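You operate a simulated robot arm through the tools that you are given. There is no shell and no other tool.

The job below is to be done with a simulated robot arm. You get a single attempt, and the scene is never put back.

Task
Vent the drum and pump the small jug up to its 0.2 L line.
Fine: vent before you pump; shut spout valve and vent after; spill nothing. Where these are worked on the way, their far stop is far enough and under half their travel is too little: spout valve.

The check looks at the end state, three seconds after you hand in, the way a careful person would. Anything else that was tipped, shoved, dropped, spilled or broken makes it a failure.

Robot
A 6-joint arm with a two-finger gripper, fixed in place. Base frame: the origin is at the foot of the arm, x ahead of it, y to its left, z up. Units: cm, degrees, N and s.
With the tool pointing down near the work surface it reaches from about 48 to 50 cm from the base axis. Its first joint turns from -66.0 to 66.0 degrees. Payload 2.45 kg.
The TCP is the grasp point between the finger pads, 3 cm short of the fingertips. In the tool frame z runs along the fingers and y along their closing line. The gripper opens to 10.6 cm. The gripper's body begins 7.9 cm behind the TCP.
Orientation is that of the tool frame in the base frame, as [roll, pitch, yaw] about the fixed x, y, z axes, in that order (R = Rz(yaw) Ry(pitch) Rx(roll)). With the fingers straight down and closing along the base's y, the tool's x points along the base's -x, its y along +y and its z along -z.

Tools
- The arm moves only by the tool servo_tool. Its argument "series" is a list of rows, each an object of numbers (a shift or turn left out is 0, a gripper value left out holds the last): "x", "y", "z": the shift along the tool's x, y, z in units of 150 mm (1.0 is 150 mm); "ax", "ay", "az": the turn, a rotation vector about the tool's x, y, z in units of 60 degrees (1.0 is 60 degrees); "claw": the closure, from 0 (fully open) to 1 (shut). In form: [{"x": .., "y": .., "z": .., "ax": .., "ay": .., "az": .., "claw": ..}, ...]. A call has 1 to 20 rows; each row is the pose to reach, as a shift and turn from the pose commanded when the call began, along the tool's axes at that moment. A call with a number of a shift or a turn outside -1 to 1 is refused whole. A row lasts 0.2 s, in which the tool goes at most 5 cm and 8.6 degrees; a call with a longer step from one row to the next is refused whole, and so is a gripper value outside its range. A pose out of reach is approached as far as the arm can. The call stops where the force on the tool passes 40 N (or 10 N more than at its start, if that is more) or the arm is blocked; 0.2 s more then pass. The fingers move at their own pace (about 15.3 cm/s each) and stop on an object; they squeeze with about 31 N. The grip force told is the motor's: it shows also when the fingers shut on nothing. Time passes only in rows, and 0.2 s behind the last, so rows that repeat a pose let the fingers close. It gives the time, the measured TCP pose, the force on the tool (base axes), the opening and the grip force at its end, in the units of the frame above (readings bear some noise), with the torque about the TCP (base axes, N m) and any sound that the robot's microphone picked up.
- Cameras (640 x 400 px; columns grow to the right, rows downward): "scene" is fixed at [2.91, 39.3, 141.93]; the picture's right is [-0.95, -0.31, 0.00], its down [-0.12, 0.39, -0.91] and it looks along [0.28, -0.87, -0.41] (base axes); focal length 282 px, centre (320, 200). "wrist" rides on the gripper at [7.6, -0.2, -10.6] in the tool frame; the picture's right is [0.02, 1.00, 0.00], its down [-0.78, 0.02, -0.62] and it looks along [-0.62, 0.01, 0.78] (tool axes); focal length 247 px, centre (320, 200). There is no depth. A picture from a camera that has moved, and an enlarged one, comes with that camera's place and axes in the base frame and with its lens.
- grab_frame(camera): a new picture of that camera. No time passes.
- inspect(camera, box): a new picture of the part [left, top, right, bottom] of that camera's present view, enlarged. No time passes.
- sign_off(): hands the job in; it is judged then, once.

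Places have to be worked out from the pictures, the camera data and where the tool is seen. Open the gripper and draw the arm clear of the work before you hand the job in, unless the task says otherwise.

The tools are called after "Call:" as a command line: name --argument value ..., lists and objects as JSON in quotes. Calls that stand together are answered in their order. servo_tool: Moves the arm, as the interface text tells. Its arguments: {"type":"object","properties":{"series":{"type":"array","items":{"type":"object","properties":{"x":{"type":"number"},"y":{"type":"number"},"z":{"type":"number"},"ax":{"type":"number"},"ay":{"type":"number"},"az":{"type":"number"},"claw":{"type":"number"}}}}},"required":["series"]} The other tools are called the same way: grab_frame (camera) takes a picture; inspect (camera, box) takes an enlarged picture of a part of a camera's view; sign_off () hands the job in.

At the start:

```text
t: 0.0
eef_pos: [29.14, -13.92, 128.41]
tcp_rot: [-179.9, 0.2, -179.9]
ft_force: [-1.1, -0.4, -0.2]
moment: [0.01, 0.01, 0.02]
finger_gap: 10.6
finger_force: 0.1
```

scene: 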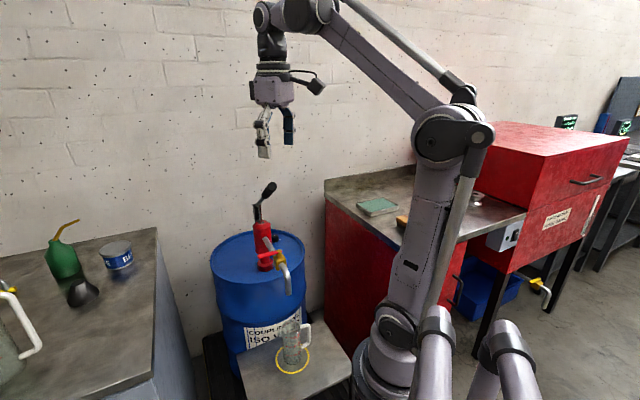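
wrist: 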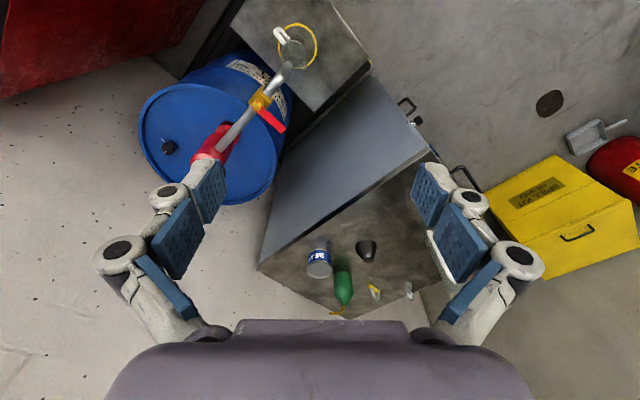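

I'll start by looking closely at the drum, the pump, the spout valve, the vent and the jug in both cameras.

Call:
inspect --camera "scene" --box '[190, 170, 350, 270]'

Call:
inspect --camera "scene" --box '[200, 290, 360, 390]'

Call:
inspect --camera "wrist" --box '[130, 0, 370, 150]'

Call:
inspect --camera "wrist" --box '[130, 80, 290, 180]'

```text
4.00 times, centred on (270, 220) of scene
camera zoom: at [2.91, 39.3, 141.93], right [-0.95, -0.31, 0.0], down [-0.12, 0.39, -0.91], along [0.28, -0.87, -0.41], focal length 1127 px, centre (520, 120)
```

zoom: 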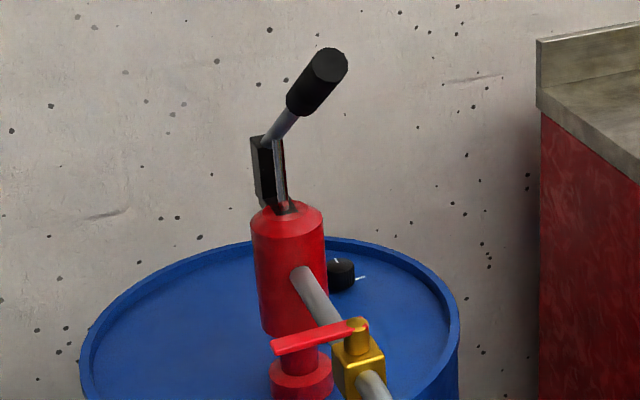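

```text
4.00 times, centred on (280, 340) of scene
camera zoom: at [2.91, 39.3, 141.93], right [-0.95, -0.31, 0.0], down [-0.12, 0.39, -0.91], along [0.28, -0.87, -0.41], focal length 1127 px, centre (480, -360)
```

zoom: 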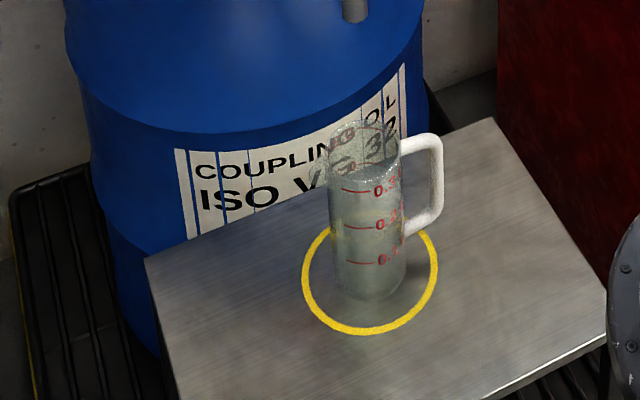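

```text
2.67 times, centred on (250, 75) of wrist
camera zoom: at [21.44, -14.2, 138.95], right [-0.02, 1.0, 0.0], down [0.78, 0.02, 0.62], along [0.62, 0.01, -0.78], focal length 659 px, centre (507, 533)
```

zoom: 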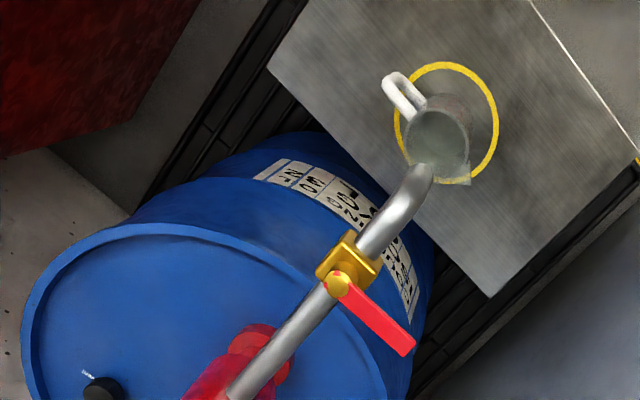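

```text
4.00 times, centred on (210, 130) of wrist
camera zoom: at [21.44, -14.2, 138.95], right [-0.02, 1.0, 0.0], down [0.78, 0.02, 0.62], along [0.62, 0.01, -0.78], focal length 988 px, centre (760, 480)
```

zoom: 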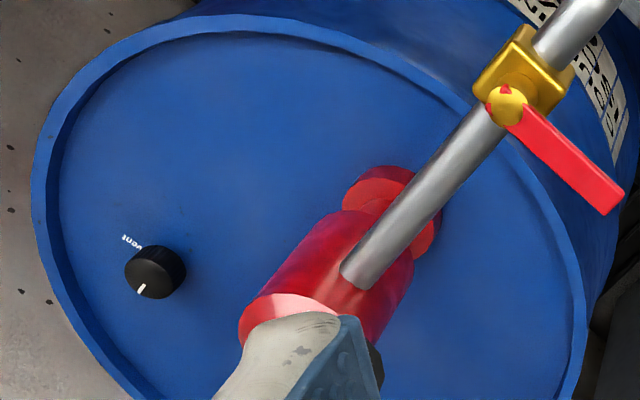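

Triangulating both views I estimate: ring/jug at (32, -21, 52), spout valve stem at about (37, -26, 91) with its lever across the pipe (shut), vent knob at about (55, -57, 74.5), pump top at about (50, -39, 93). I'll turn the wrist camera toward the pump from a safe height for a better look.

Call:
servo_tool --series '[{"x": -0.05, "y": -0.08, "az": 0.13}, {"x": -0.1, "y": -0.16, "az": 0.26}, {"x": -0.15, "y": -0.24, "az": 0.39}, {"x": -0.2, "y": -0.32, "az": 0.52}, {"x": -0.26, "y": -0.4, "az": 0.65}, {"x": -0.26, "y": -0.4, "az": 0.65}]'

```text
t: 1.4
eef_pos: [33.07, -19.88, 128.36]
tcp_rot: [179.9, 0.1, 140.9]
ft_force: [-0.9, 0.1, 0.1]
moment: [0.01, -0.02, 0.0]
finger_gap: 10.6
finger_force: 0.1
```

The arm followed as planned; I take a picture from here with the wrist camera.

Call:
grab_frame --camera "wrist"

Call:
inspect --camera "wrist" --box '[200, 0, 440, 150]'

Call:
inspect --camera "wrist" --box '[200, 140, 440, 290]'

```text
taken
camera wrist: at [26.96, -15.31, 138.99], right [0.61, 0.79, 0.0], down [0.62, -0.48, 0.62], along [0.49, -0.38, -0.78], focal length 247 px, centre (320, 200)
```

wrist: 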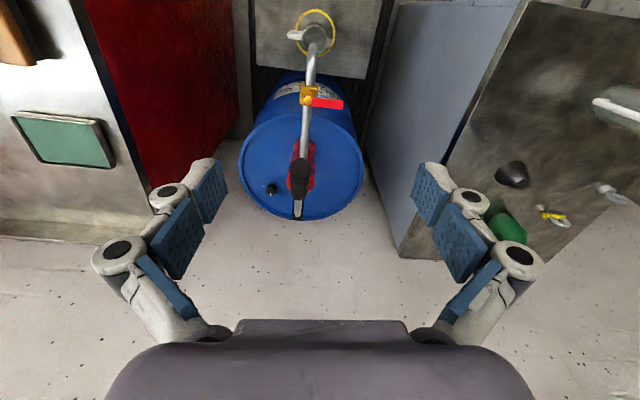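

```text
2.67 times, centred on (320, 75) of wrist
camera zoom: at [26.96, -15.31, 138.99], right [0.61, 0.79, 0.0], down [0.62, -0.48, 0.62], along [0.49, -0.38, -0.78], focal length 659 px, centre (320, 533)
```

zoom: 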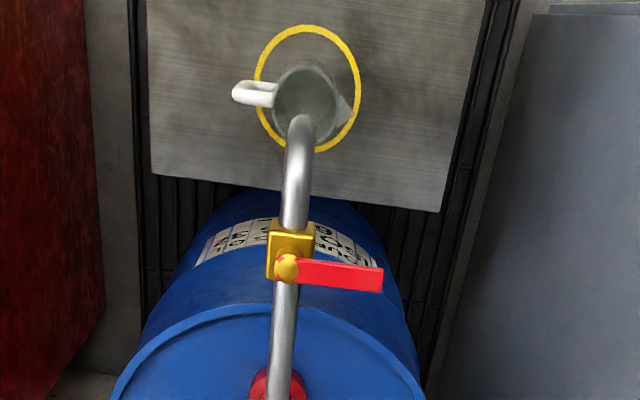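

```text
2.67 times, centred on (320, 215) of wrist
camera zoom: at [26.96, -15.31, 138.99], right [0.61, 0.79, 0.0], down [0.62, -0.48, 0.62], along [0.49, -0.38, -0.78], focal length 659 px, centre (320, 160)
```

zoom: 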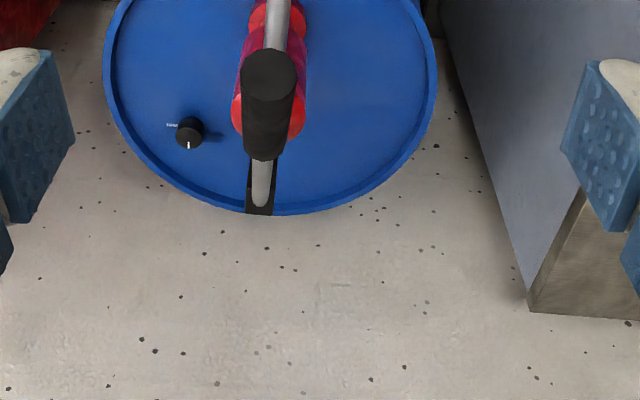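

The lever is a ~27 cm handle rising from a pivot at about (54, -42, 97) to its tip at about (38, -27, 113), above the spout. I'll move at a safe height past the lever tip toward the vent knob and view it nearer.

Call:
servo_tool --series '[{"x": -0.2, "y": -0.12, "z": 0}, {"x": -0.45, "y": -0.26, "z": 0}, {"x": -0.72, "y": -0.41, "z": 0}, {"x": -0.72, "y": -0.41, "z": 0}]'

Call:
grab_frame --camera "scene"

Call:
grab_frame --camera "wrist"

```text
t: 2.4
eef_pos: [36.89, -31.2, 127.62]
tcp_rot: [179.9, 0.0, 141.0]
ft_force: [0.1, -0.2, -0.6]
moment: [-0.01, -0.05, 0.04]
finger_gap: 10.62
finger_force: 0.1
out of reach, approached as far as the arm can: row 3, 4
```

```text
taken
```

scene: 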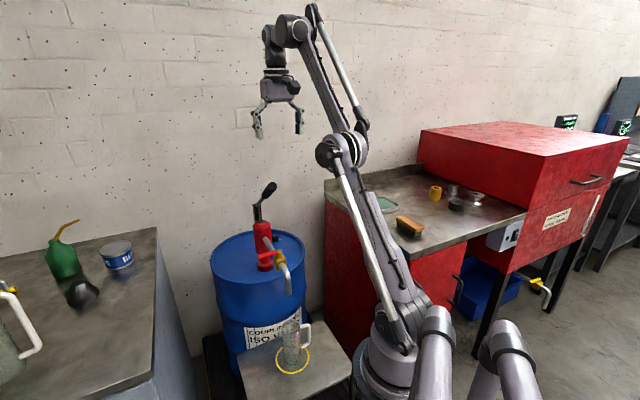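

```text
taken
camera wrist: at [30.78, -26.58, 138.21], right [0.61, 0.79, 0.0], down [0.62, -0.48, 0.62], along [0.49, -0.38, -0.78], focal length 247 px, centre (320, 200)
```

wrist: 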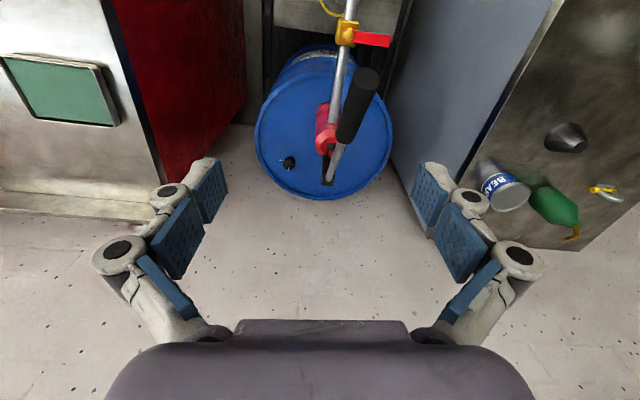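

The arm is at its reach limit here with the tool straight down, so the vent (radius ~79 cm) will need an outward-tilted tool. I'll zoom on the vent knob, pump and valve from here.

Call:
inspect --camera "wrist" --box '[240, 120, 360, 195]'

Call:
inspect --camera "wrist" --box '[310, 0, 430, 75]'

Call:
inspect --camera "scene" --box '[240, 200, 320, 250]'

```text
5.33 times, centred on (300, 158) of wrist
camera zoom: at [30.78, -26.58, 138.21], right [0.61, 0.79, 0.0], down [0.62, -0.48, 0.62], along [0.49, -0.38, -0.78], focal length 1317 px, centre (427, 427)
```

zoom: 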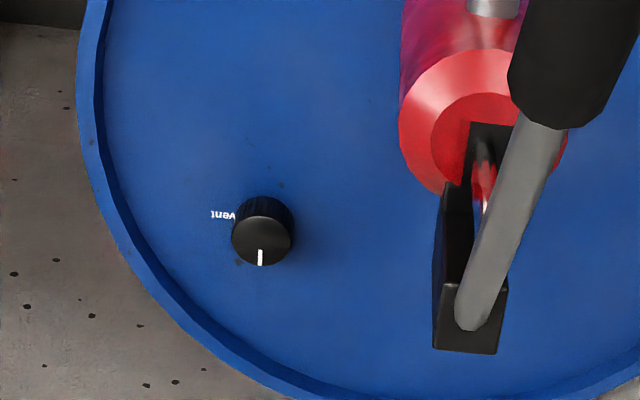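

```text
5.33 times, centred on (370, 38) of wrist
camera zoom: at [30.78, -26.58, 138.21], right [0.61, 0.79, 0.0], down [0.62, -0.48, 0.62], along [0.49, -0.38, -0.78], focal length 1317 px, centre (53, 1067)
```

zoom: 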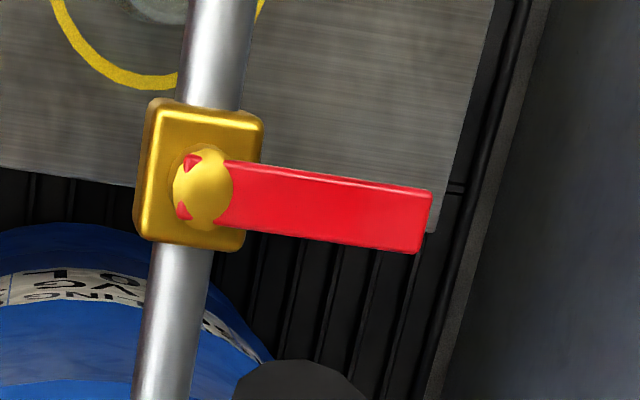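

```text
8.00 times, centred on (280, 225) of scene
camera zoom: at [2.91, 39.3, 141.93], right [-0.95, -0.31, 0.0], down [-0.12, 0.39, -0.91], along [0.28, -0.87, -0.41], focal length 2254 px, centre (640, 0)
```

zoom: 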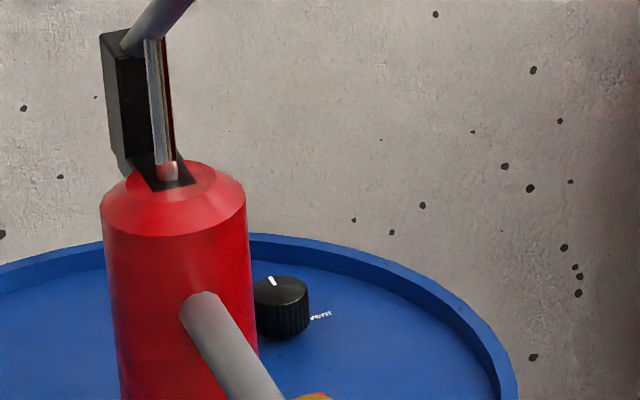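

The knob has a white pointer and a "vent" label beside it; the cabinet's edge lies well away (top about z 84). I'll swing at height to the cabinet side of the drum, turning the tool so it will reach the knob clear of the pump.

Call:
servo_tool --series '[{"x": 0.05, "y": -0.25, "az": -0.1}, {"x": 0.1, "y": -0.5, "az": -0.2}, {"x": 0.15, "y": -0.75, "az": -0.3}, {"x": 0.2, "y": -1.0, "az": -0.32}, {"x": 0.2, "y": -1.0, "az": -0.32}]'

```text
t: 3.6
eef_pos: [25.29, -40.9, 127.45]
tcp_rot: [179.9, 0.2, 160.3]
ft_force: [-0.2, -0.5, 0.1]
moment: [0.03, -0.02, -0.04]
finger_gap: 10.59
finger_force: 0.0
```

Now I tilt the tool outward by about 40° while descending a bit on that side, well clear of the lever.

Call:
servo_tool --series '[{"x": -0.09, "y": -0.07, "z": 0.18, "ay": -0.13}, {"x": -0.18, "y": -0.14, "z": 0.36, "ay": -0.26}, {"x": -0.27, "y": -0.2, "z": 0.54, "ay": -0.39}, {"x": -0.36, "y": -0.27, "z": 0.72, "ay": -0.52}, {"x": -0.45, "y": -0.34, "z": 0.9, "ay": -0.65}, {"x": -0.45, "y": -0.34, "z": 0.9, "ay": -0.65}]'

Call:
grab_frame --camera "scene"

Call:
grab_frame --camera "wrist"

```text
t: 5.0
eef_pos: [33.82, -46.09, 114.0]
tcp_rot: [-179.9, 39.2, 160.1]
ft_force: [0.5, -0.9, -0.3]
moment: [0.0, 0.01, -0.02]
finger_gap: 10.57
finger_force: 0.1
out of reach, approached as far as the arm can: row 3, 4, 5, 6
```

```text
taken
```

scene: 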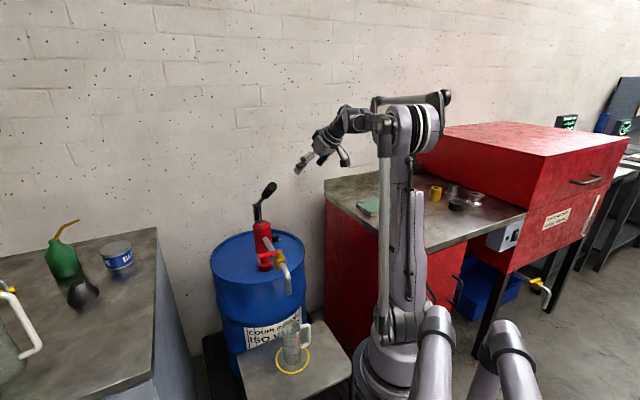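

```text
taken
camera wrist: at [21.9, -41.94, 117.36], right [0.32, 0.95, -0.01], down [0.21, -0.06, 0.98], along [0.92, -0.32, -0.21], focal length 247 px, centre (320, 200)
```

wrist: 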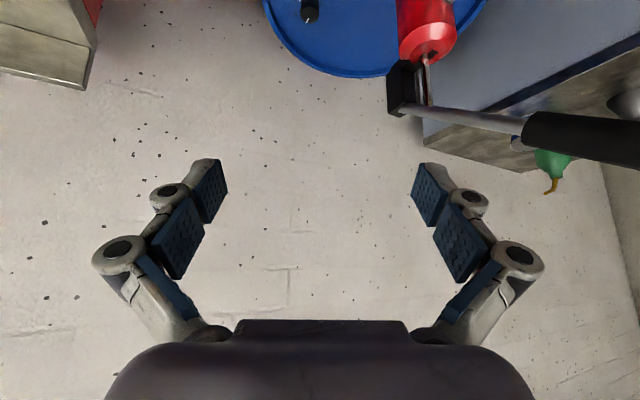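

The tilt worked (joint 1 limit nudged it slightly); the knob is at the top edge of the wrist view and the lever is to the right, well clear. I go further down and outward toward the knob.

Call:
servo_tool --series '[{"x": 0.04, "y": -0.05, "z": 0.23}, {"x": 0.09, "y": -0.1, "z": 0.46}, {"x": 0.13, "y": -0.15, "z": 0.7}, {"x": 0.17, "y": -0.2, "z": 0.93}, {"x": 0.17, "y": -0.2, "z": 0.93}]'

Call:
grab_frame --camera "wrist"

Call:
inspect --camera "wrist" --box '[220, 0, 460, 150]'

Call:
grab_frame --camera "scene"

```text
t: 6.2
eef_pos: [39.45, -51.09, 101.74]
tcp_rot: [-180.0, 39.2, 160.1]
ft_force: [0.3, -0.8, 0.0]
moment: [0.0, 0.02, 0.02]
finger_gap: 10.63
finger_force: 0.1
```

```text
taken
camera wrist: at [27.54, -46.96, 105.11], right [0.32, 0.95, -0.01], down [0.21, -0.06, 0.98], along [0.92, -0.32, -0.22], focal length 247 px, centre (320, 200)
```

wrist: 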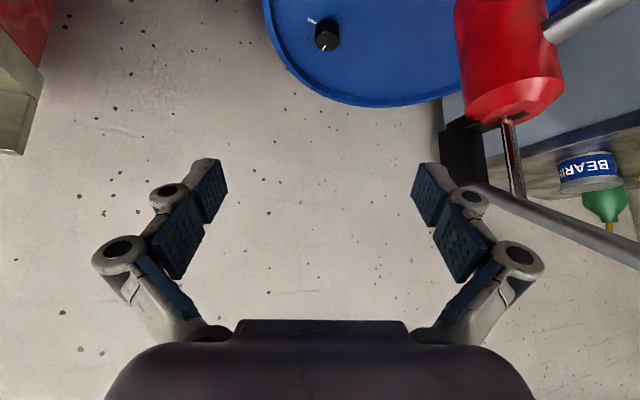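

```text
2.67 times, centred on (340, 75) of wrist
camera zoom: at [27.54, -46.96, 105.11], right [0.32, 0.95, -0.01], down [0.21, -0.06, 0.98], along [0.92, -0.32, -0.22], focal length 659 px, centre (267, 533)
```

zoom: 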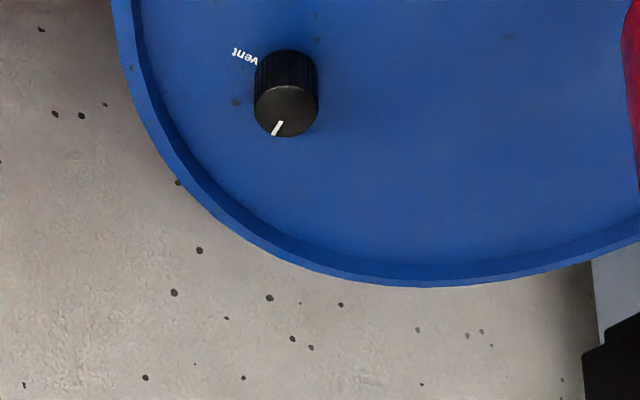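

```text
taken
```

scene: 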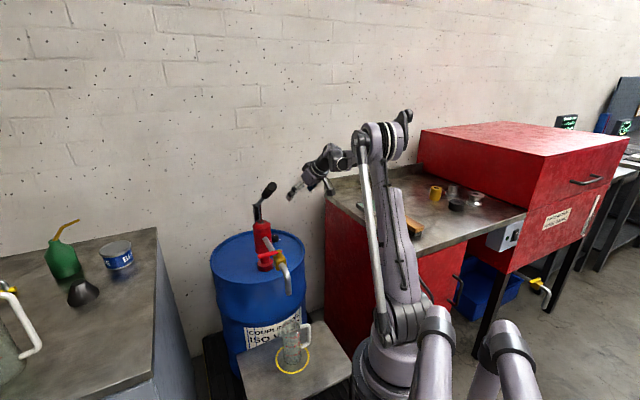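

From three views the knob's top centre is near (54.8, -56.3, 76), about 3.3 cm wide and 2.5 cm tall. I'll come down along the tool axis to a stand-off point and re-measure.

Call:
servo_tool --series '[{"x": 0.06, "y": 0.0, "z": 0.2}, {"x": 0.12, "y": 0.01, "z": 0.4}, {"x": 0.18, "y": 0.02, "z": 0.6}, {"x": 0.25, "y": 0.02, "z": 0.8}, {"x": 0.25, "y": 0.02, "z": 0.8}]'

Call:
grab_frame --camera "wrist"

Call:
inspect --camera "wrist" --box '[240, 20, 400, 120]'

Call:
grab_frame --camera "scene"

```text
t: 7.4
eef_pos: [44.11, -52.3, 89.79]
tcp_rot: [-180.0, 39.1, 160.1]
ft_force: [0.2, 0.0, 0.2]
moment: [0.0, 0.02, 0.0]
finger_gap: 10.59
finger_force: 0.1
```

```text
taken
camera wrist: at [32.14, -48.3, 93.19], right [0.32, 0.95, -0.01], down [0.21, -0.06, 0.98], along [0.92, -0.32, -0.22], focal length 247 px, centre (320, 200)
```

wrist: 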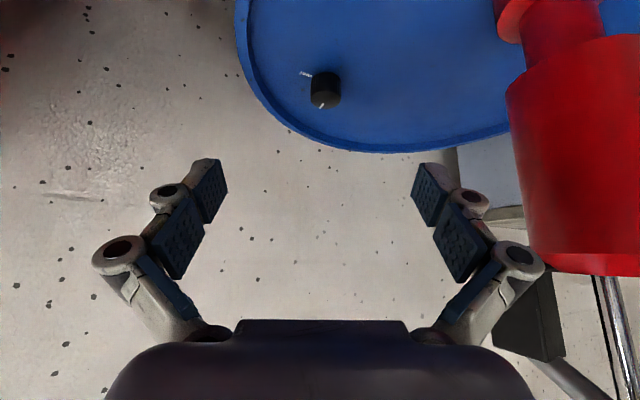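

```text
4.00 times, centred on (320, 70) of wrist
camera zoom: at [32.14, -48.3, 93.19], right [0.32, 0.95, -0.01], down [0.21, -0.06, 0.98], along [0.92, -0.32, -0.22], focal length 988 px, centre (320, 720)
```

zoom: 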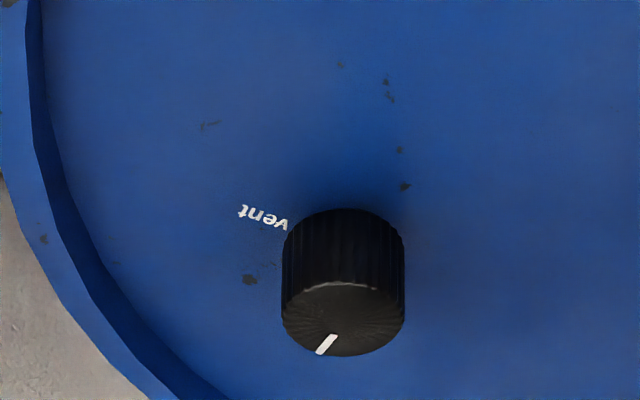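

```text
taken
```

scene: 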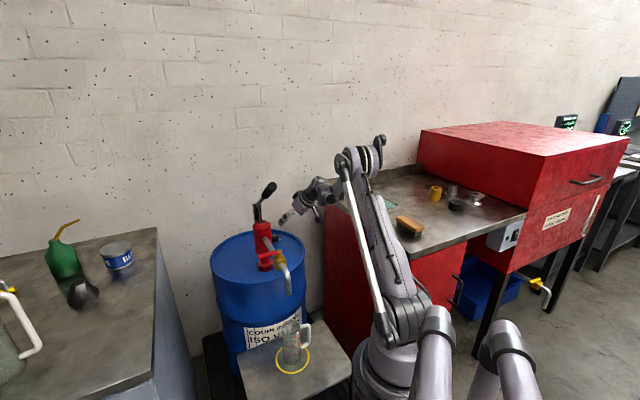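

Refined estimate: knob centre (54.7, -55.9), top z≈76.6, drum top ≈74.4. I go most of the way down the tool axis with open fingers and check again.

Call:
servo_tool --series '[{"x": 0.0, "y": 0.01, "z": 0.25}, {"x": -0.01, "y": 0.01, "z": 0.5}, {"x": -0.01, "y": 0.014, "z": 0.75}, {"x": -0.01, "y": 0.014, "z": 0.75}]'

Call:
grab_frame --camera "wrist"

Call:
inspect --camera "scene" --box '[230, 170, 390, 270]'

```text
t: 8.4
eef_pos: [51.02, -54.6, 81.37]
tcp_rot: [-180.0, 39.1, 160.1]
ft_force: [0.0, 0.7, 0.4]
moment: [-0.02, 0.02, -0.01]
finger_gap: 10.6
finger_force: 0.1
```

```text
taken
camera wrist: at [39.01, -50.45, 84.75], right [0.32, 0.95, -0.01], down [0.21, -0.06, 0.98], along [0.92, -0.32, -0.22], focal length 247 px, centre (320, 200)
```

wrist: 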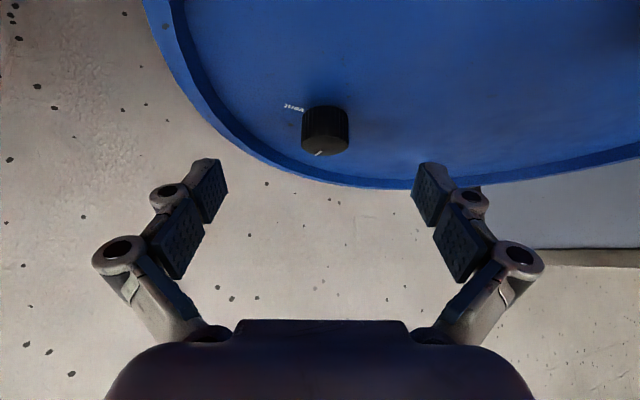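

```text
4.00 times, centred on (310, 220) of scene
camera zoom: at [2.91, 39.31, 141.93], right [-0.95, -0.31, 0.0], down [-0.12, 0.39, -0.91], along [0.28, -0.87, -0.41], focal length 1127 px, centre (360, 120)
```

zoom: 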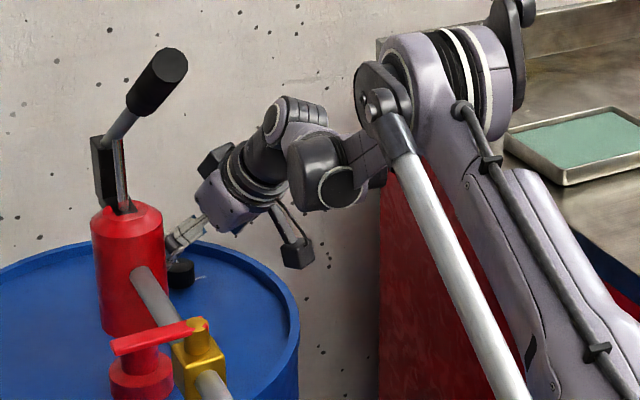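

The knob lies centred between the fingers, with its top now judged at z≈77.1. I go down the last 4 cm slowly, still open.

Call:
servo_tool --series '[{"y": 0.01, "z": 0.09}, {"y": 0.018, "z": 0.18}, {"y": 0.018, "z": 0.25}, {"y": 0.018, "z": 0.25}]'

Call:
grab_frame --camera "wrist"

Call:
inspect --camera "wrist" --box '[200, 100, 440, 250]'

Call:
inspect --camera "scene" --box '[250, 200, 330, 250]'

```text
t: 9.4
eef_pos: [53.33, -55.11, 78.41]
tcp_rot: [179.9, 39.1, 160.2]
ft_force: [-0.2, 0.2, 0.1]
moment: [0.02, 0.0, 0.04]
finger_gap: 10.6
finger_force: 0.0
```

```text
taken
camera wrist: at [41.33, -50.99, 81.94], right [0.32, 0.95, -0.01], down [0.21, -0.06, 0.98], along [0.92, -0.32, -0.22], focal length 247 px, centre (320, 200)
```

wrist: 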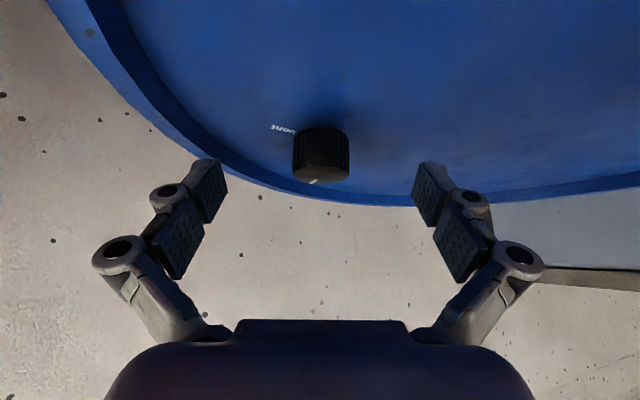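

```text
2.67 times, centred on (320, 175) of wrist
camera zoom: at [41.33, -50.99, 81.94], right [0.32, 0.95, -0.01], down [0.21, -0.06, 0.98], along [0.92, -0.32, -0.22], focal length 659 px, centre (320, 267)
```

zoom: 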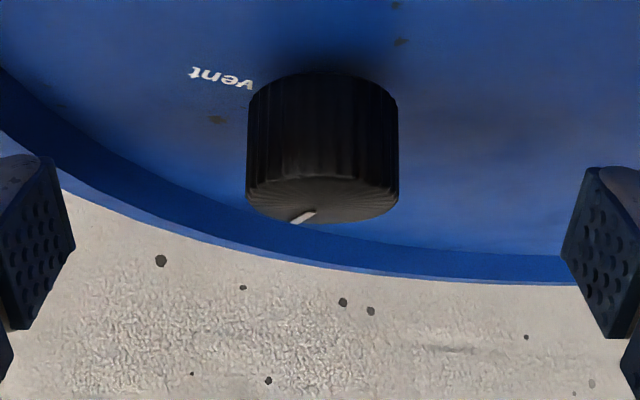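

```text
8.00 times, centred on (290, 225) of scene
camera zoom: at [2.91, 39.3, 141.93], right [-0.95, -0.31, 0.0], down [-0.12, 0.39, -0.91], along [0.28, -0.87, -0.41], focal length 2254 px, centre (560, 0)
```

zoom: 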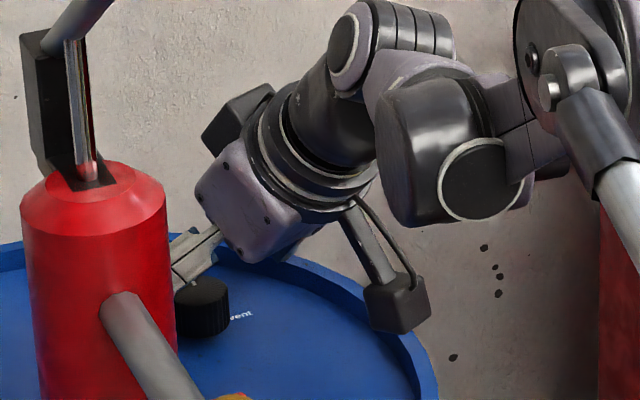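

The fingertips in view appear further back than 3 cm past the TCP, so the fingers may swing forward as they close. I back off 5 cm and part-close in free air to see where the tips go.

Call:
servo_tool --series '[{"z": -0.2, "claw": 0}, {"z": -0.4, "claw": 0.64}, {"z": -0.4, "claw": 0.64}, {"z": -0.4, "claw": 0.64}]'

Call:
grab_frame --camera "wrist"

Call:
inspect --camera "wrist" --box '[200, 60, 440, 210]'

```text
t: 10.4
eef_pos: [49.65, -53.89, 83.03]
tcp_rot: [179.9, 39.1, 160.1]
ft_force: [-0.2, -0.2, 0.6]
moment: [0.0, 0.03, -0.02]
finger_gap: 3.82
finger_force: 0.1
```

```text
taken
camera wrist: at [37.65, -49.74, 86.53], right [0.32, 0.95, -0.01], down [0.21, -0.06, 0.98], along [0.92, -0.32, -0.22], focal length 247 px, centre (320, 200)
```

wrist: 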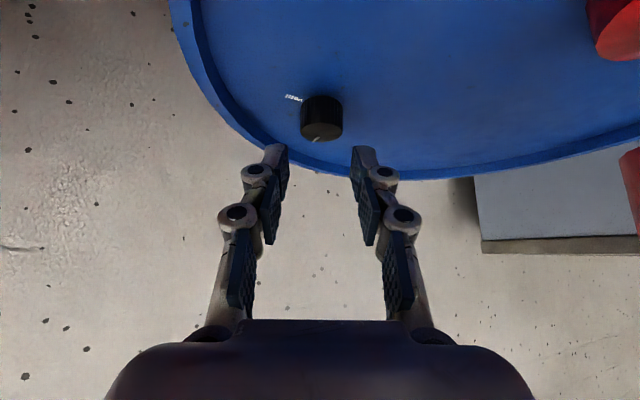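

```text
2.67 times, centred on (320, 135) of wrist
camera zoom: at [37.65, -49.74, 86.53], right [0.32, 0.95, -0.01], down [0.21, -0.06, 0.98], along [0.92, -0.32, -0.22], focal length 659 px, centre (320, 373)
```

zoom: 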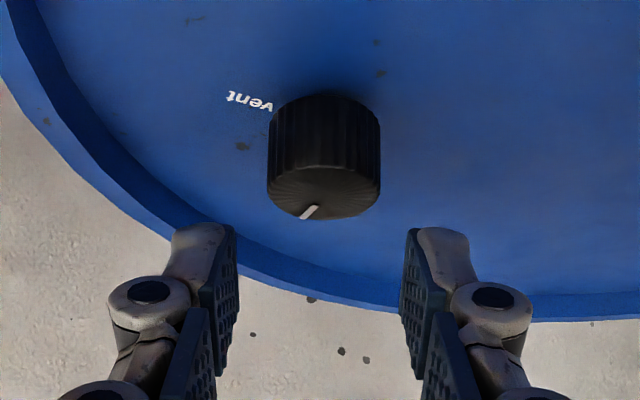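

With the gap at ~3.8 cm the tips do sit 3 cm past the TCP, so my geometry is right; knob centre ≈(54.7, -55.7), drum top ≈75.1. I open partly, move to the grasp pose and close on the knob.

Call:
servo_tool --series '[{"x": -0.006, "z": 0.1, "claw": 0.4}, {"x": -0.012, "z": 0.2, "claw": 0.4}, {"x": -0.018, "z": 0.3, "claw": 0.4}, {"x": -0.024, "z": 0.405, "claw": 0.4}, {"x": -0.024, "z": 0.405, "claw": 0.4}]'

Call:
inspect --camera "wrist" --box '[200, 80, 440, 230]'

```text
t: 11.6
eef_pos: [53.47, -55.34, 78.65]
tcp_rot: [179.9, 39.0, 160.1]
ft_force: [-0.3, 0.2, 0.3]
moment: [0.01, 0.02, 0.01]
finger_gap: 6.34
finger_force: 0.0
```

```text
2.67 times, centred on (320, 155) of wrist
camera zoom: at [41.5, -51.23, 81.99], right [0.32, 0.95, -0.01], down [0.21, -0.06, 0.98], along [0.92, -0.32, -0.22], focal length 659 px, centre (320, 320)
```

zoom: 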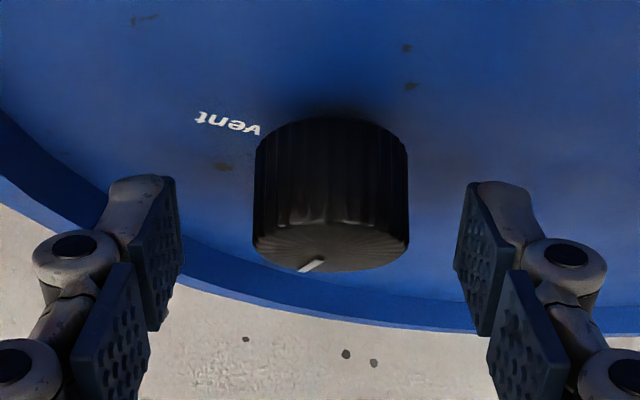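

The knob sits about 0.2 cm off-centre to the tool's +y; I shift that and close on it.

Call:
servo_tool --series '[{"y": 0.014, "claw": 0.4}, {"y": 0.014, "claw": 0.6}, {"y": 0.014, "claw": 0.8}, {"y": 0.014, "claw": 0.8}, {"y": 0.014, "claw": 0.8}]'

Call:
inspect --camera "wrist" --box '[200, 80, 440, 230]'

```text
t: 12.8
eef_pos: [53.5, -55.22, 78.78]
tcp_rot: [179.8, 39.1, 160.1]
ft_force: [0.6, 2.3, 2.2]
moment: [0.16, -0.03, 0.0]
finger_gap: 3.08
finger_force: 45.2
```

```text
2.67 times, centred on (320, 155) of wrist
camera zoom: at [41.55, -51.05, 82.03], right [0.32, 0.95, -0.01], down [0.21, -0.06, 0.98], along [0.92, -0.32, -0.22], focal length 659 px, centre (320, 320)
```

zoom: 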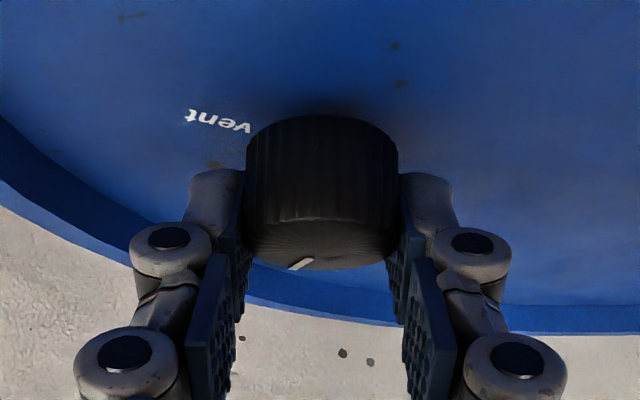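

The knob is held (gap 3.1 cm). I test-turn it 15° counter-clockwise about the vertical axis and watch the torque.

Call:
servo_tool --series '[{"ax": -0.053, "az": -0.065, "y": -0.007, "claw": 0.8}, {"ax": -0.105, "az": -0.129, "y": -0.014, "claw": 0.8}, {"ax": -0.158, "az": -0.194, "y": -0.021, "claw": 0.8}, {"ax": -0.158, "az": -0.194, "y": -0.021, "claw": 0.8}]'

Call:
inspect --camera "wrist" --box '[200, 80, 440, 230]'

```text
t: 13.8
eef_pos: [53.67, -55.25, 78.52]
tcp_rot: [179.7, 39.2, 175.3]
ft_force: [11.0, 12.4, 1.1]
moment: [0.17, 0.24, -0.57]
finger_gap: 3.07
finger_force: 44.8
```

```text
2.67 times, centred on (320, 155) of wrist
camera zoom: at [41.01, -54.4, 82.01], right [0.06, 1.0, -0.01], down [0.21, 0.0, 0.98], along [0.97, -0.06, -0.21], focal length 659 px, centre (320, 320)
```

zoom: 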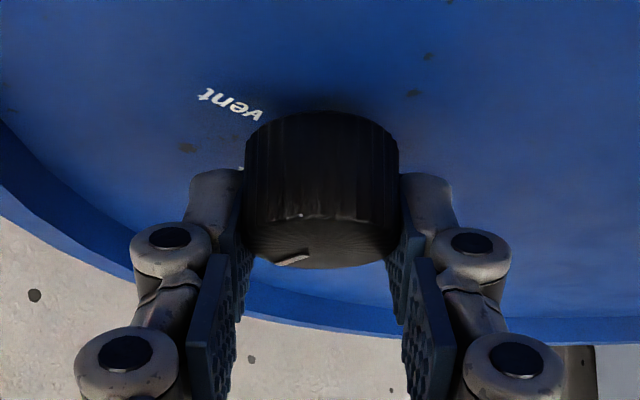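

The knob stayed put and resisted at -0.57 N·m, so counter-clockwise is its stop. I turn the other way (clockwise, toward the label) by 25°.

Call:
servo_tool --series '[{"ax": 0.066, "az": 0.081, "x": -0.001, "y": 0.0085, "claw": 0.8}, {"ax": 0.132, "az": 0.162, "x": -0.003, "y": 0.017, "z": 0.002, "claw": 0.8}, {"ax": 0.197, "az": 0.242, "x": -0.004, "y": 0.0255, "z": 0.003, "claw": 0.8}, {"ax": 0.263, "az": 0.323, "x": -0.006, "y": 0.034, "z": 0.005, "claw": 0.8}, {"ax": 0.263, "az": 0.323, "x": -0.006, "y": 0.034, "z": 0.005, "claw": 0.8}]'

Call:
inspect --camera "wrist" --box '[200, 80, 440, 230]'

Call:
inspect --camera "scene" --box '[230, 170, 390, 270]'

```text
t: 15.0
eef_pos: [53.54, -55.03, 78.65]
tcp_rot: [-180.0, 39.4, 150.0]
ft_force: [19.0, -18.4, -2.5]
moment: [-0.21, -0.46, 0.01]
finger_gap: 3.03
finger_force: 45.1
```

```text
2.67 times, centred on (320, 155) of wrist
camera zoom: at [42.48, -48.92, 81.99], right [0.49, 0.87, -0.01], down [0.19, -0.09, 0.98], along [0.85, -0.48, -0.21], focal length 659 px, centre (320, 320)
```

zoom: 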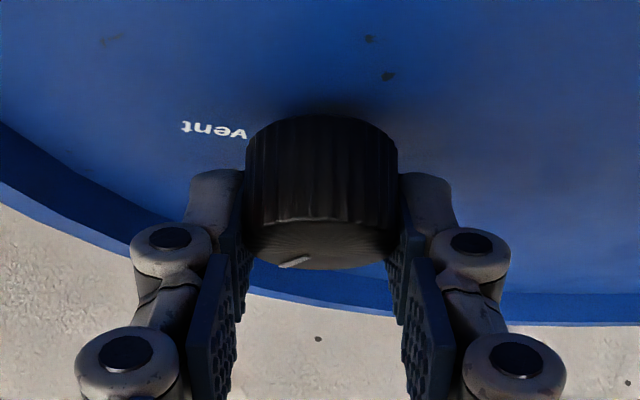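

```text
4.00 times, centred on (310, 220) of scene
camera zoom: at [2.96, 39.26, 141.94], right [-0.95, -0.31, 0.0], down [-0.12, 0.39, -0.91], along [0.28, -0.87, -0.41], focal length 1127 px, centre (360, 120)
```

zoom: 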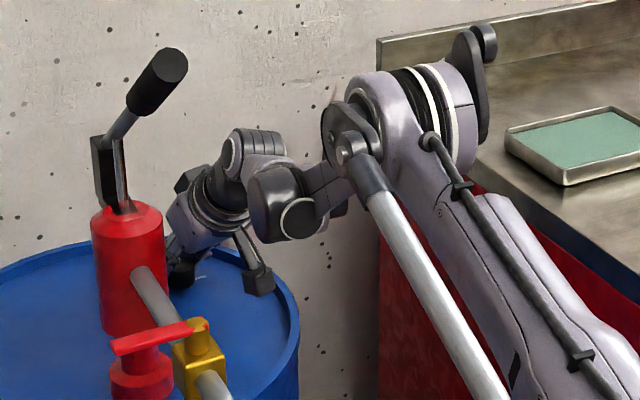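

The pointer moved with the hand, so the knob turns clockwise freely. I release, swing the hand back counter-clockwise 40° around the knob with fingers open, ready for another bite.

Call:
servo_tool --series '[{"claw": 0.4}, {"claw": 0.4}, {"ax": -0.085, "az": -0.103, "x": -0.004, "y": -0.01, "z": 0.004, "claw": 0.4}, {"ax": -0.169, "az": -0.206, "x": -0.009, "y": -0.02, "z": 0.007, "claw": 0.4}, {"ax": -0.254, "az": -0.309, "x": -0.013, "y": -0.031, "z": 0.011, "claw": 0.4}, {"ax": -0.338, "az": -0.412, "x": -0.018, "y": -0.041, "z": 0.014, "claw": 0.4}, {"ax": -0.423, "az": -0.515, "x": -0.022, "y": -0.051, "z": 0.018, "claw": 0.4}, {"ax": -0.423, "az": -0.515, "x": -0.022, "y": -0.051, "z": 0.018, "claw": 0.4}]'

Call:
inspect --camera "wrist" --box '[200, 80, 440, 230]'

Call:
inspect --camera "scene" --box '[230, 170, 390, 270]'

```text
t: 16.8
eef_pos: [52.16, -53.61, 79.52]
tcp_rot: [179.8, 39.3, -169.9]
ft_force: [0.7, -5.0, -2.6]
moment: [-0.01, 0.04, -0.05]
finger_gap: 6.71
finger_force: 2.4
out of reach, approached as far as the arm can: row 6, 7, 8
```

```text
2.67 times, centred on (320, 155) of wrist
camera zoom: at [39.68, -56.11, 82.96], right [-0.19, 0.98, -0.01], down [0.21, 0.05, 0.98], along [0.96, 0.19, -0.21], focal length 659 px, centre (320, 320)
```

zoom: 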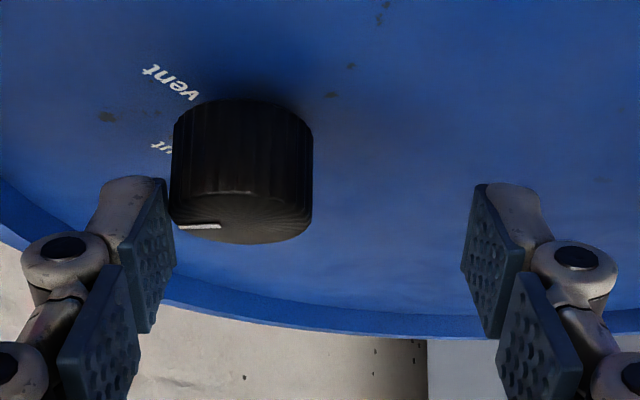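

```text
4.00 times, centred on (310, 220) of scene
camera zoom: at [2.92, 39.29, 141.93], right [-0.95, -0.31, 0.0], down [-0.12, 0.39, -0.91], along [0.28, -0.87, -0.41], focal length 1127 px, centre (360, 120)
```

zoom: 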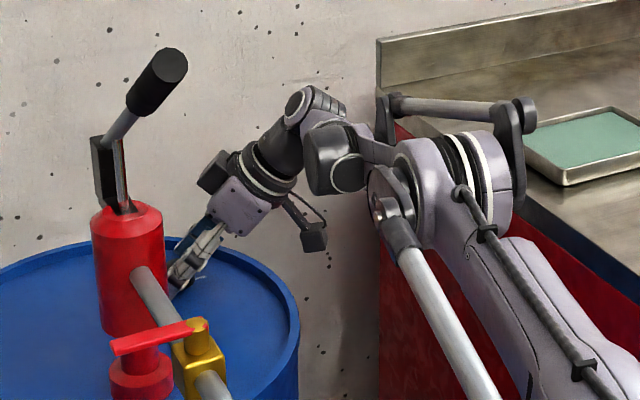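

The reach limit left the hand slightly short, and some new lettering ("…ut") seems visible beside the knob. I zoom in to read it.

Call:
inspect --camera "wrist" --box '[240, 95, 320, 145]'

Call:
inspect --camera "scene" --box '[260, 220, 300, 245]'

```text
8.00 times, centred on (280, 120) of wrist
camera zoom: at [39.68, -56.11, 82.96], right [-0.19, 0.98, -0.01], down [0.21, 0.05, 0.98], along [0.96, 0.19, -0.21], focal length 1976 px, centre (640, 840)
```

zoom: 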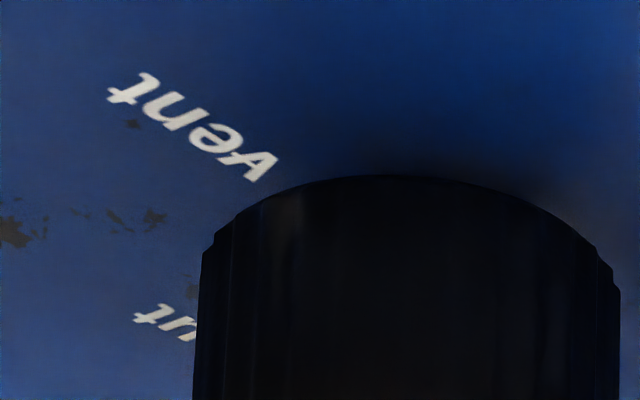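

```text
16.00 times, centred on (280, 232) of scene
camera zoom: at [2.92, 39.29, 141.93], right [-0.95, -0.31, 0.0], down [-0.12, 0.39, -0.91], along [0.28, -0.87, -0.41], focal length 4508 px, centre (960, -320)
```

zoom: 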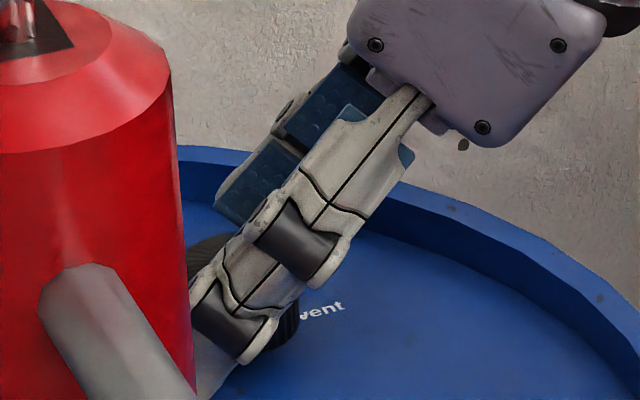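

The hidden label reads "shut" (where the pointer started, azimuth ≈ -40°) and "vent" is about 90° clockwise from it, so I need roughly 65–75° more clockwise. I re-centre the hand around the knob at a reachable angle.

Call:
servo_tool --series '[{"y": -0.05, "claw": 0.4}, {"y": -0.1, "claw": 0.4}, {"y": -0.145, "x": -0.003, "z": 0.02, "ax": 0.05, "az": 0.06, "claw": 0.4}, {"y": -0.145, "x": -0.007, "z": 0.083, "ax": 0.1056, "az": 0.129, "claw": 0.4}, {"y": -0.145, "x": -0.007, "z": 0.083, "ax": 0.1056, "az": 0.129, "claw": 0.4}]'

Call:
inspect --camera "wrist" --box '[200, 80, 440, 230]'

```text
t: 18.0
eef_pos: [53.31, -55.02, 78.89]
tcp_rot: [179.8, 39.1, 179.9]
ft_force: [-0.2, -0.4, 0.1]
moment: [0.0, -0.02, 0.04]
finger_gap: 6.35
finger_force: 0.0
out of reach, approached as far as the arm can: row 1, 2, 3, 4, 5
```

```text
2.67 times, centred on (320, 155) of wrist
camera zoom: at [40.59, -55.37, 82.22], right [-0.02, 1.0, -0.01], down [0.21, 0.01, 0.98], along [0.98, 0.02, -0.21], focal length 659 px, centre (320, 320)
```

zoom: 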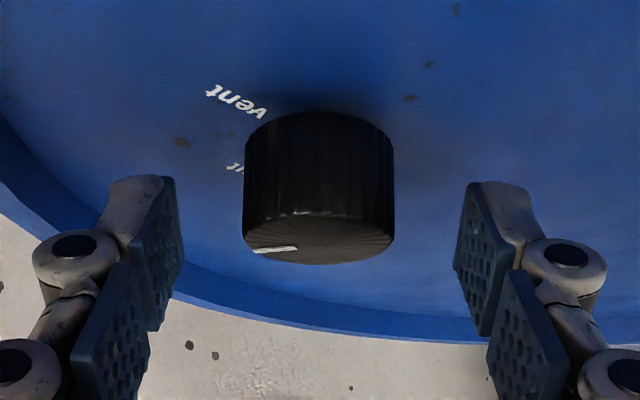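

The hand is centred around the knob again at yaw 180. I close and turn clockwise about 32°.

Call:
servo_tool --series '[{"claw": 0.6}, {"claw": 0.8}, {"claw": 0.8}, {"claw": 0.8}, {"ax": 0.067, "az": 0.083, "x": -0.002, "y": 0.01, "z": 0.002, "claw": 0.8}, {"ax": 0.134, "az": 0.166, "x": -0.004, "y": 0.02, "z": 0.004, "claw": 0.8}, {"ax": 0.202, "az": 0.248, "x": -0.007, "y": 0.03, "z": 0.005, "claw": 0.8}, {"ax": 0.269, "az": 0.331, "x": -0.009, "y": 0.04, "z": 0.007, "claw": 0.8}, {"ax": 0.336, "az": 0.414, "x": -0.011, "y": 0.0495, "z": 0.009, "claw": 0.8}, {"ax": 0.336, "az": 0.414, "x": -0.011, "y": 0.0495, "z": 0.009, "claw": 0.8}]'

Call:
inspect --camera "wrist" --box '[200, 80, 440, 230]'

```text
t: 20.1
eef_pos: [53.24, -55.0, 78.88]
tcp_rot: [-179.8, 39.6, 148.5]
ft_force: [6.1, -7.8, -6.3]
moment: [0.04, 0.14, -0.03]
finger_gap: 3.08
finger_force: 45.4
stopped in row 10: the force on the tool passed its limit at 41 N (the readings are from after the stop); the commanded pose is now the measured one
```

```text
2.67 times, centred on (320, 155) of wrist
camera zoom: at [42.36, -48.4, 82.22], right [0.51, 0.86, -0.02], down [0.19, -0.09, 0.98], along [0.84, -0.5, -0.21], focal length 659 px, centre (320, 320)
```

zoom: 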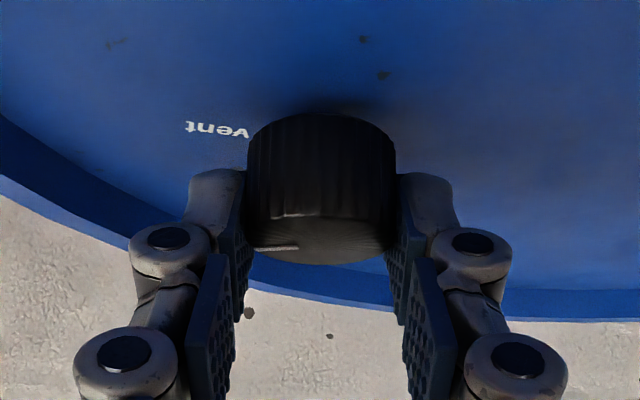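

The force peaked because the knob axis is nearer the TCP than I assumed (the TCP hardly moved while turning), but the knob turned about 31° more. I release, swing back to yaw 180 pivoting about (53.4, -55.1), and re-centre.

Call:
servo_tool --series '[{"claw": 0.4}, {"claw": 0.4}, {"ax": -0.067, "az": -0.081, "x": 0.007, "y": -0.006, "z": -0.004, "claw": 0.4}, {"ax": -0.134, "az": -0.162, "x": 0.013, "y": -0.012, "z": -0.008, "claw": 0.4}, {"ax": -0.201, "az": -0.243, "x": 0.02, "y": -0.019, "z": -0.012, "claw": 0.4}, {"ax": -0.268, "az": -0.324, "x": 0.026, "y": -0.025, "z": -0.016, "claw": 0.4}, {"ax": -0.335, "az": -0.4045, "x": 0.033, "y": -0.031, "z": -0.02, "claw": 0.4}, {"ax": -0.335, "az": -0.4045, "x": 0.033, "y": -0.031, "z": -0.02, "claw": 0.4}]'

Call:
inspect --camera "wrist" --box '[200, 80, 440, 230]'

```text
t: 21.9
eef_pos: [52.48, -54.8, 78.82]
tcp_rot: [-179.9, 39.3, 179.9]
ft_force: [0.3, -0.1, 0.3]
moment: [0.05, -0.01, -0.01]
finger_gap: 6.36
finger_force: 0.1
```

```text
2.67 times, centred on (320, 155) of wrist
camera zoom: at [39.8, -55.1, 82.2], right [-0.02, 1.0, -0.01], down [0.21, 0.02, 0.98], along [0.98, 0.01, -0.21], focal length 659 px, centre (320, 320)
```

zoom: 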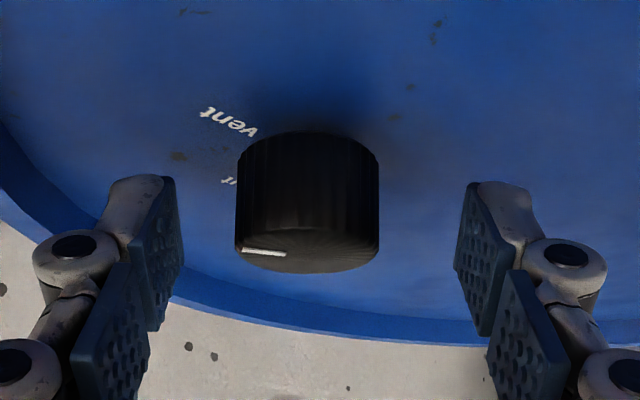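

The pointer is now at about azimuth -98° (about 60° turned), with "vent" at roughly -130°. I centre 0.3 cm left, grip and turn another 34° clockwise.

Call:
servo_tool --series '[{"y": -0.019, "claw": 0.5}, {"y": -0.019, "claw": 0.8}, {"y": -0.019, "claw": 0.8}, {"y": -0.019, "claw": 0.8}, {"ax": 0.072, "az": 0.088, "x": -0.002, "y": -0.012, "z": 0.001, "claw": 0.8}, {"ax": 0.143, "az": 0.176, "x": -0.003, "y": -0.005, "z": 0.003, "claw": 0.8}, {"ax": 0.215, "az": 0.263, "x": -0.005, "y": 0.002, "z": 0.004, "claw": 0.8}, {"ax": 0.287, "az": 0.351, "x": -0.007, "y": 0.009, "z": 0.006, "claw": 0.8}, {"ax": 0.359, "az": 0.439, "x": -0.008, "y": 0.015, "z": 0.007, "claw": 0.8}, {"ax": 0.359, "az": 0.439, "x": -0.008, "y": 0.015, "z": 0.007, "claw": 0.8}]'

Call:
inspect --camera "wrist" --box '[200, 80, 440, 230]'

Call:
inspect --camera "scene" --box '[230, 170, 390, 270]'

```text
t: 24.1
eef_pos: [52.79, -54.53, 78.92]
tcp_rot: [179.9, 39.3, 145.9]
ft_force: [5.2, 8.0, -7.1]
moment: [-0.05, -0.17, 0.54]
finger_gap: 3.11
finger_force: 45.0
```

```text
2.67 times, centred on (320, 155) of wrist
camera zoom: at [42.2, -47.65, 82.23], right [0.55, 0.84, -0.01], down [0.18, -0.11, 0.98], along [0.82, -0.54, -0.21], focal length 659 px, centre (320, 320)
```

zoom: 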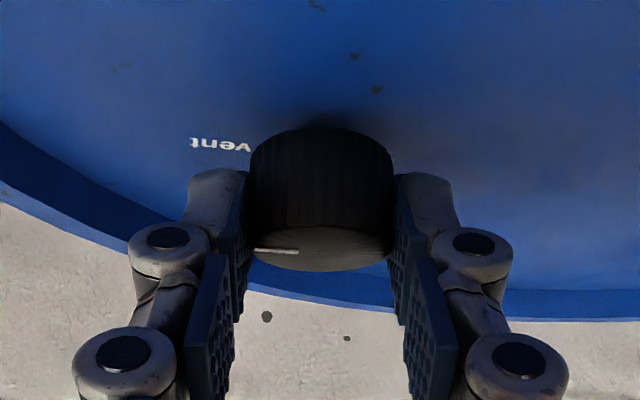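

```text
4.00 times, centred on (310, 220) of scene
camera zoom: at [2.93, 39.31, 141.93], right [-0.95, -0.31, 0.0], down [-0.12, 0.39, -0.91], along [0.28, -0.87, -0.41], focal length 1127 px, centre (360, 120)
```

zoom: 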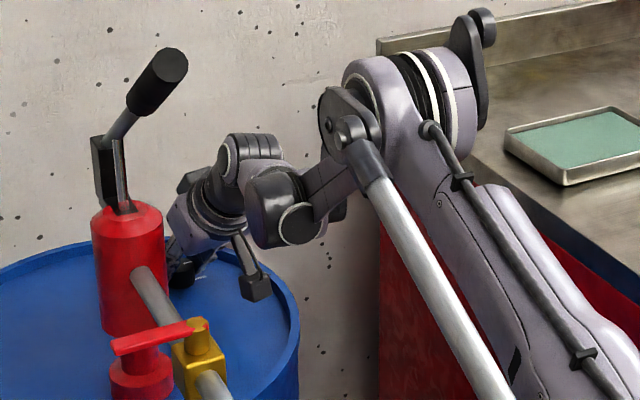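

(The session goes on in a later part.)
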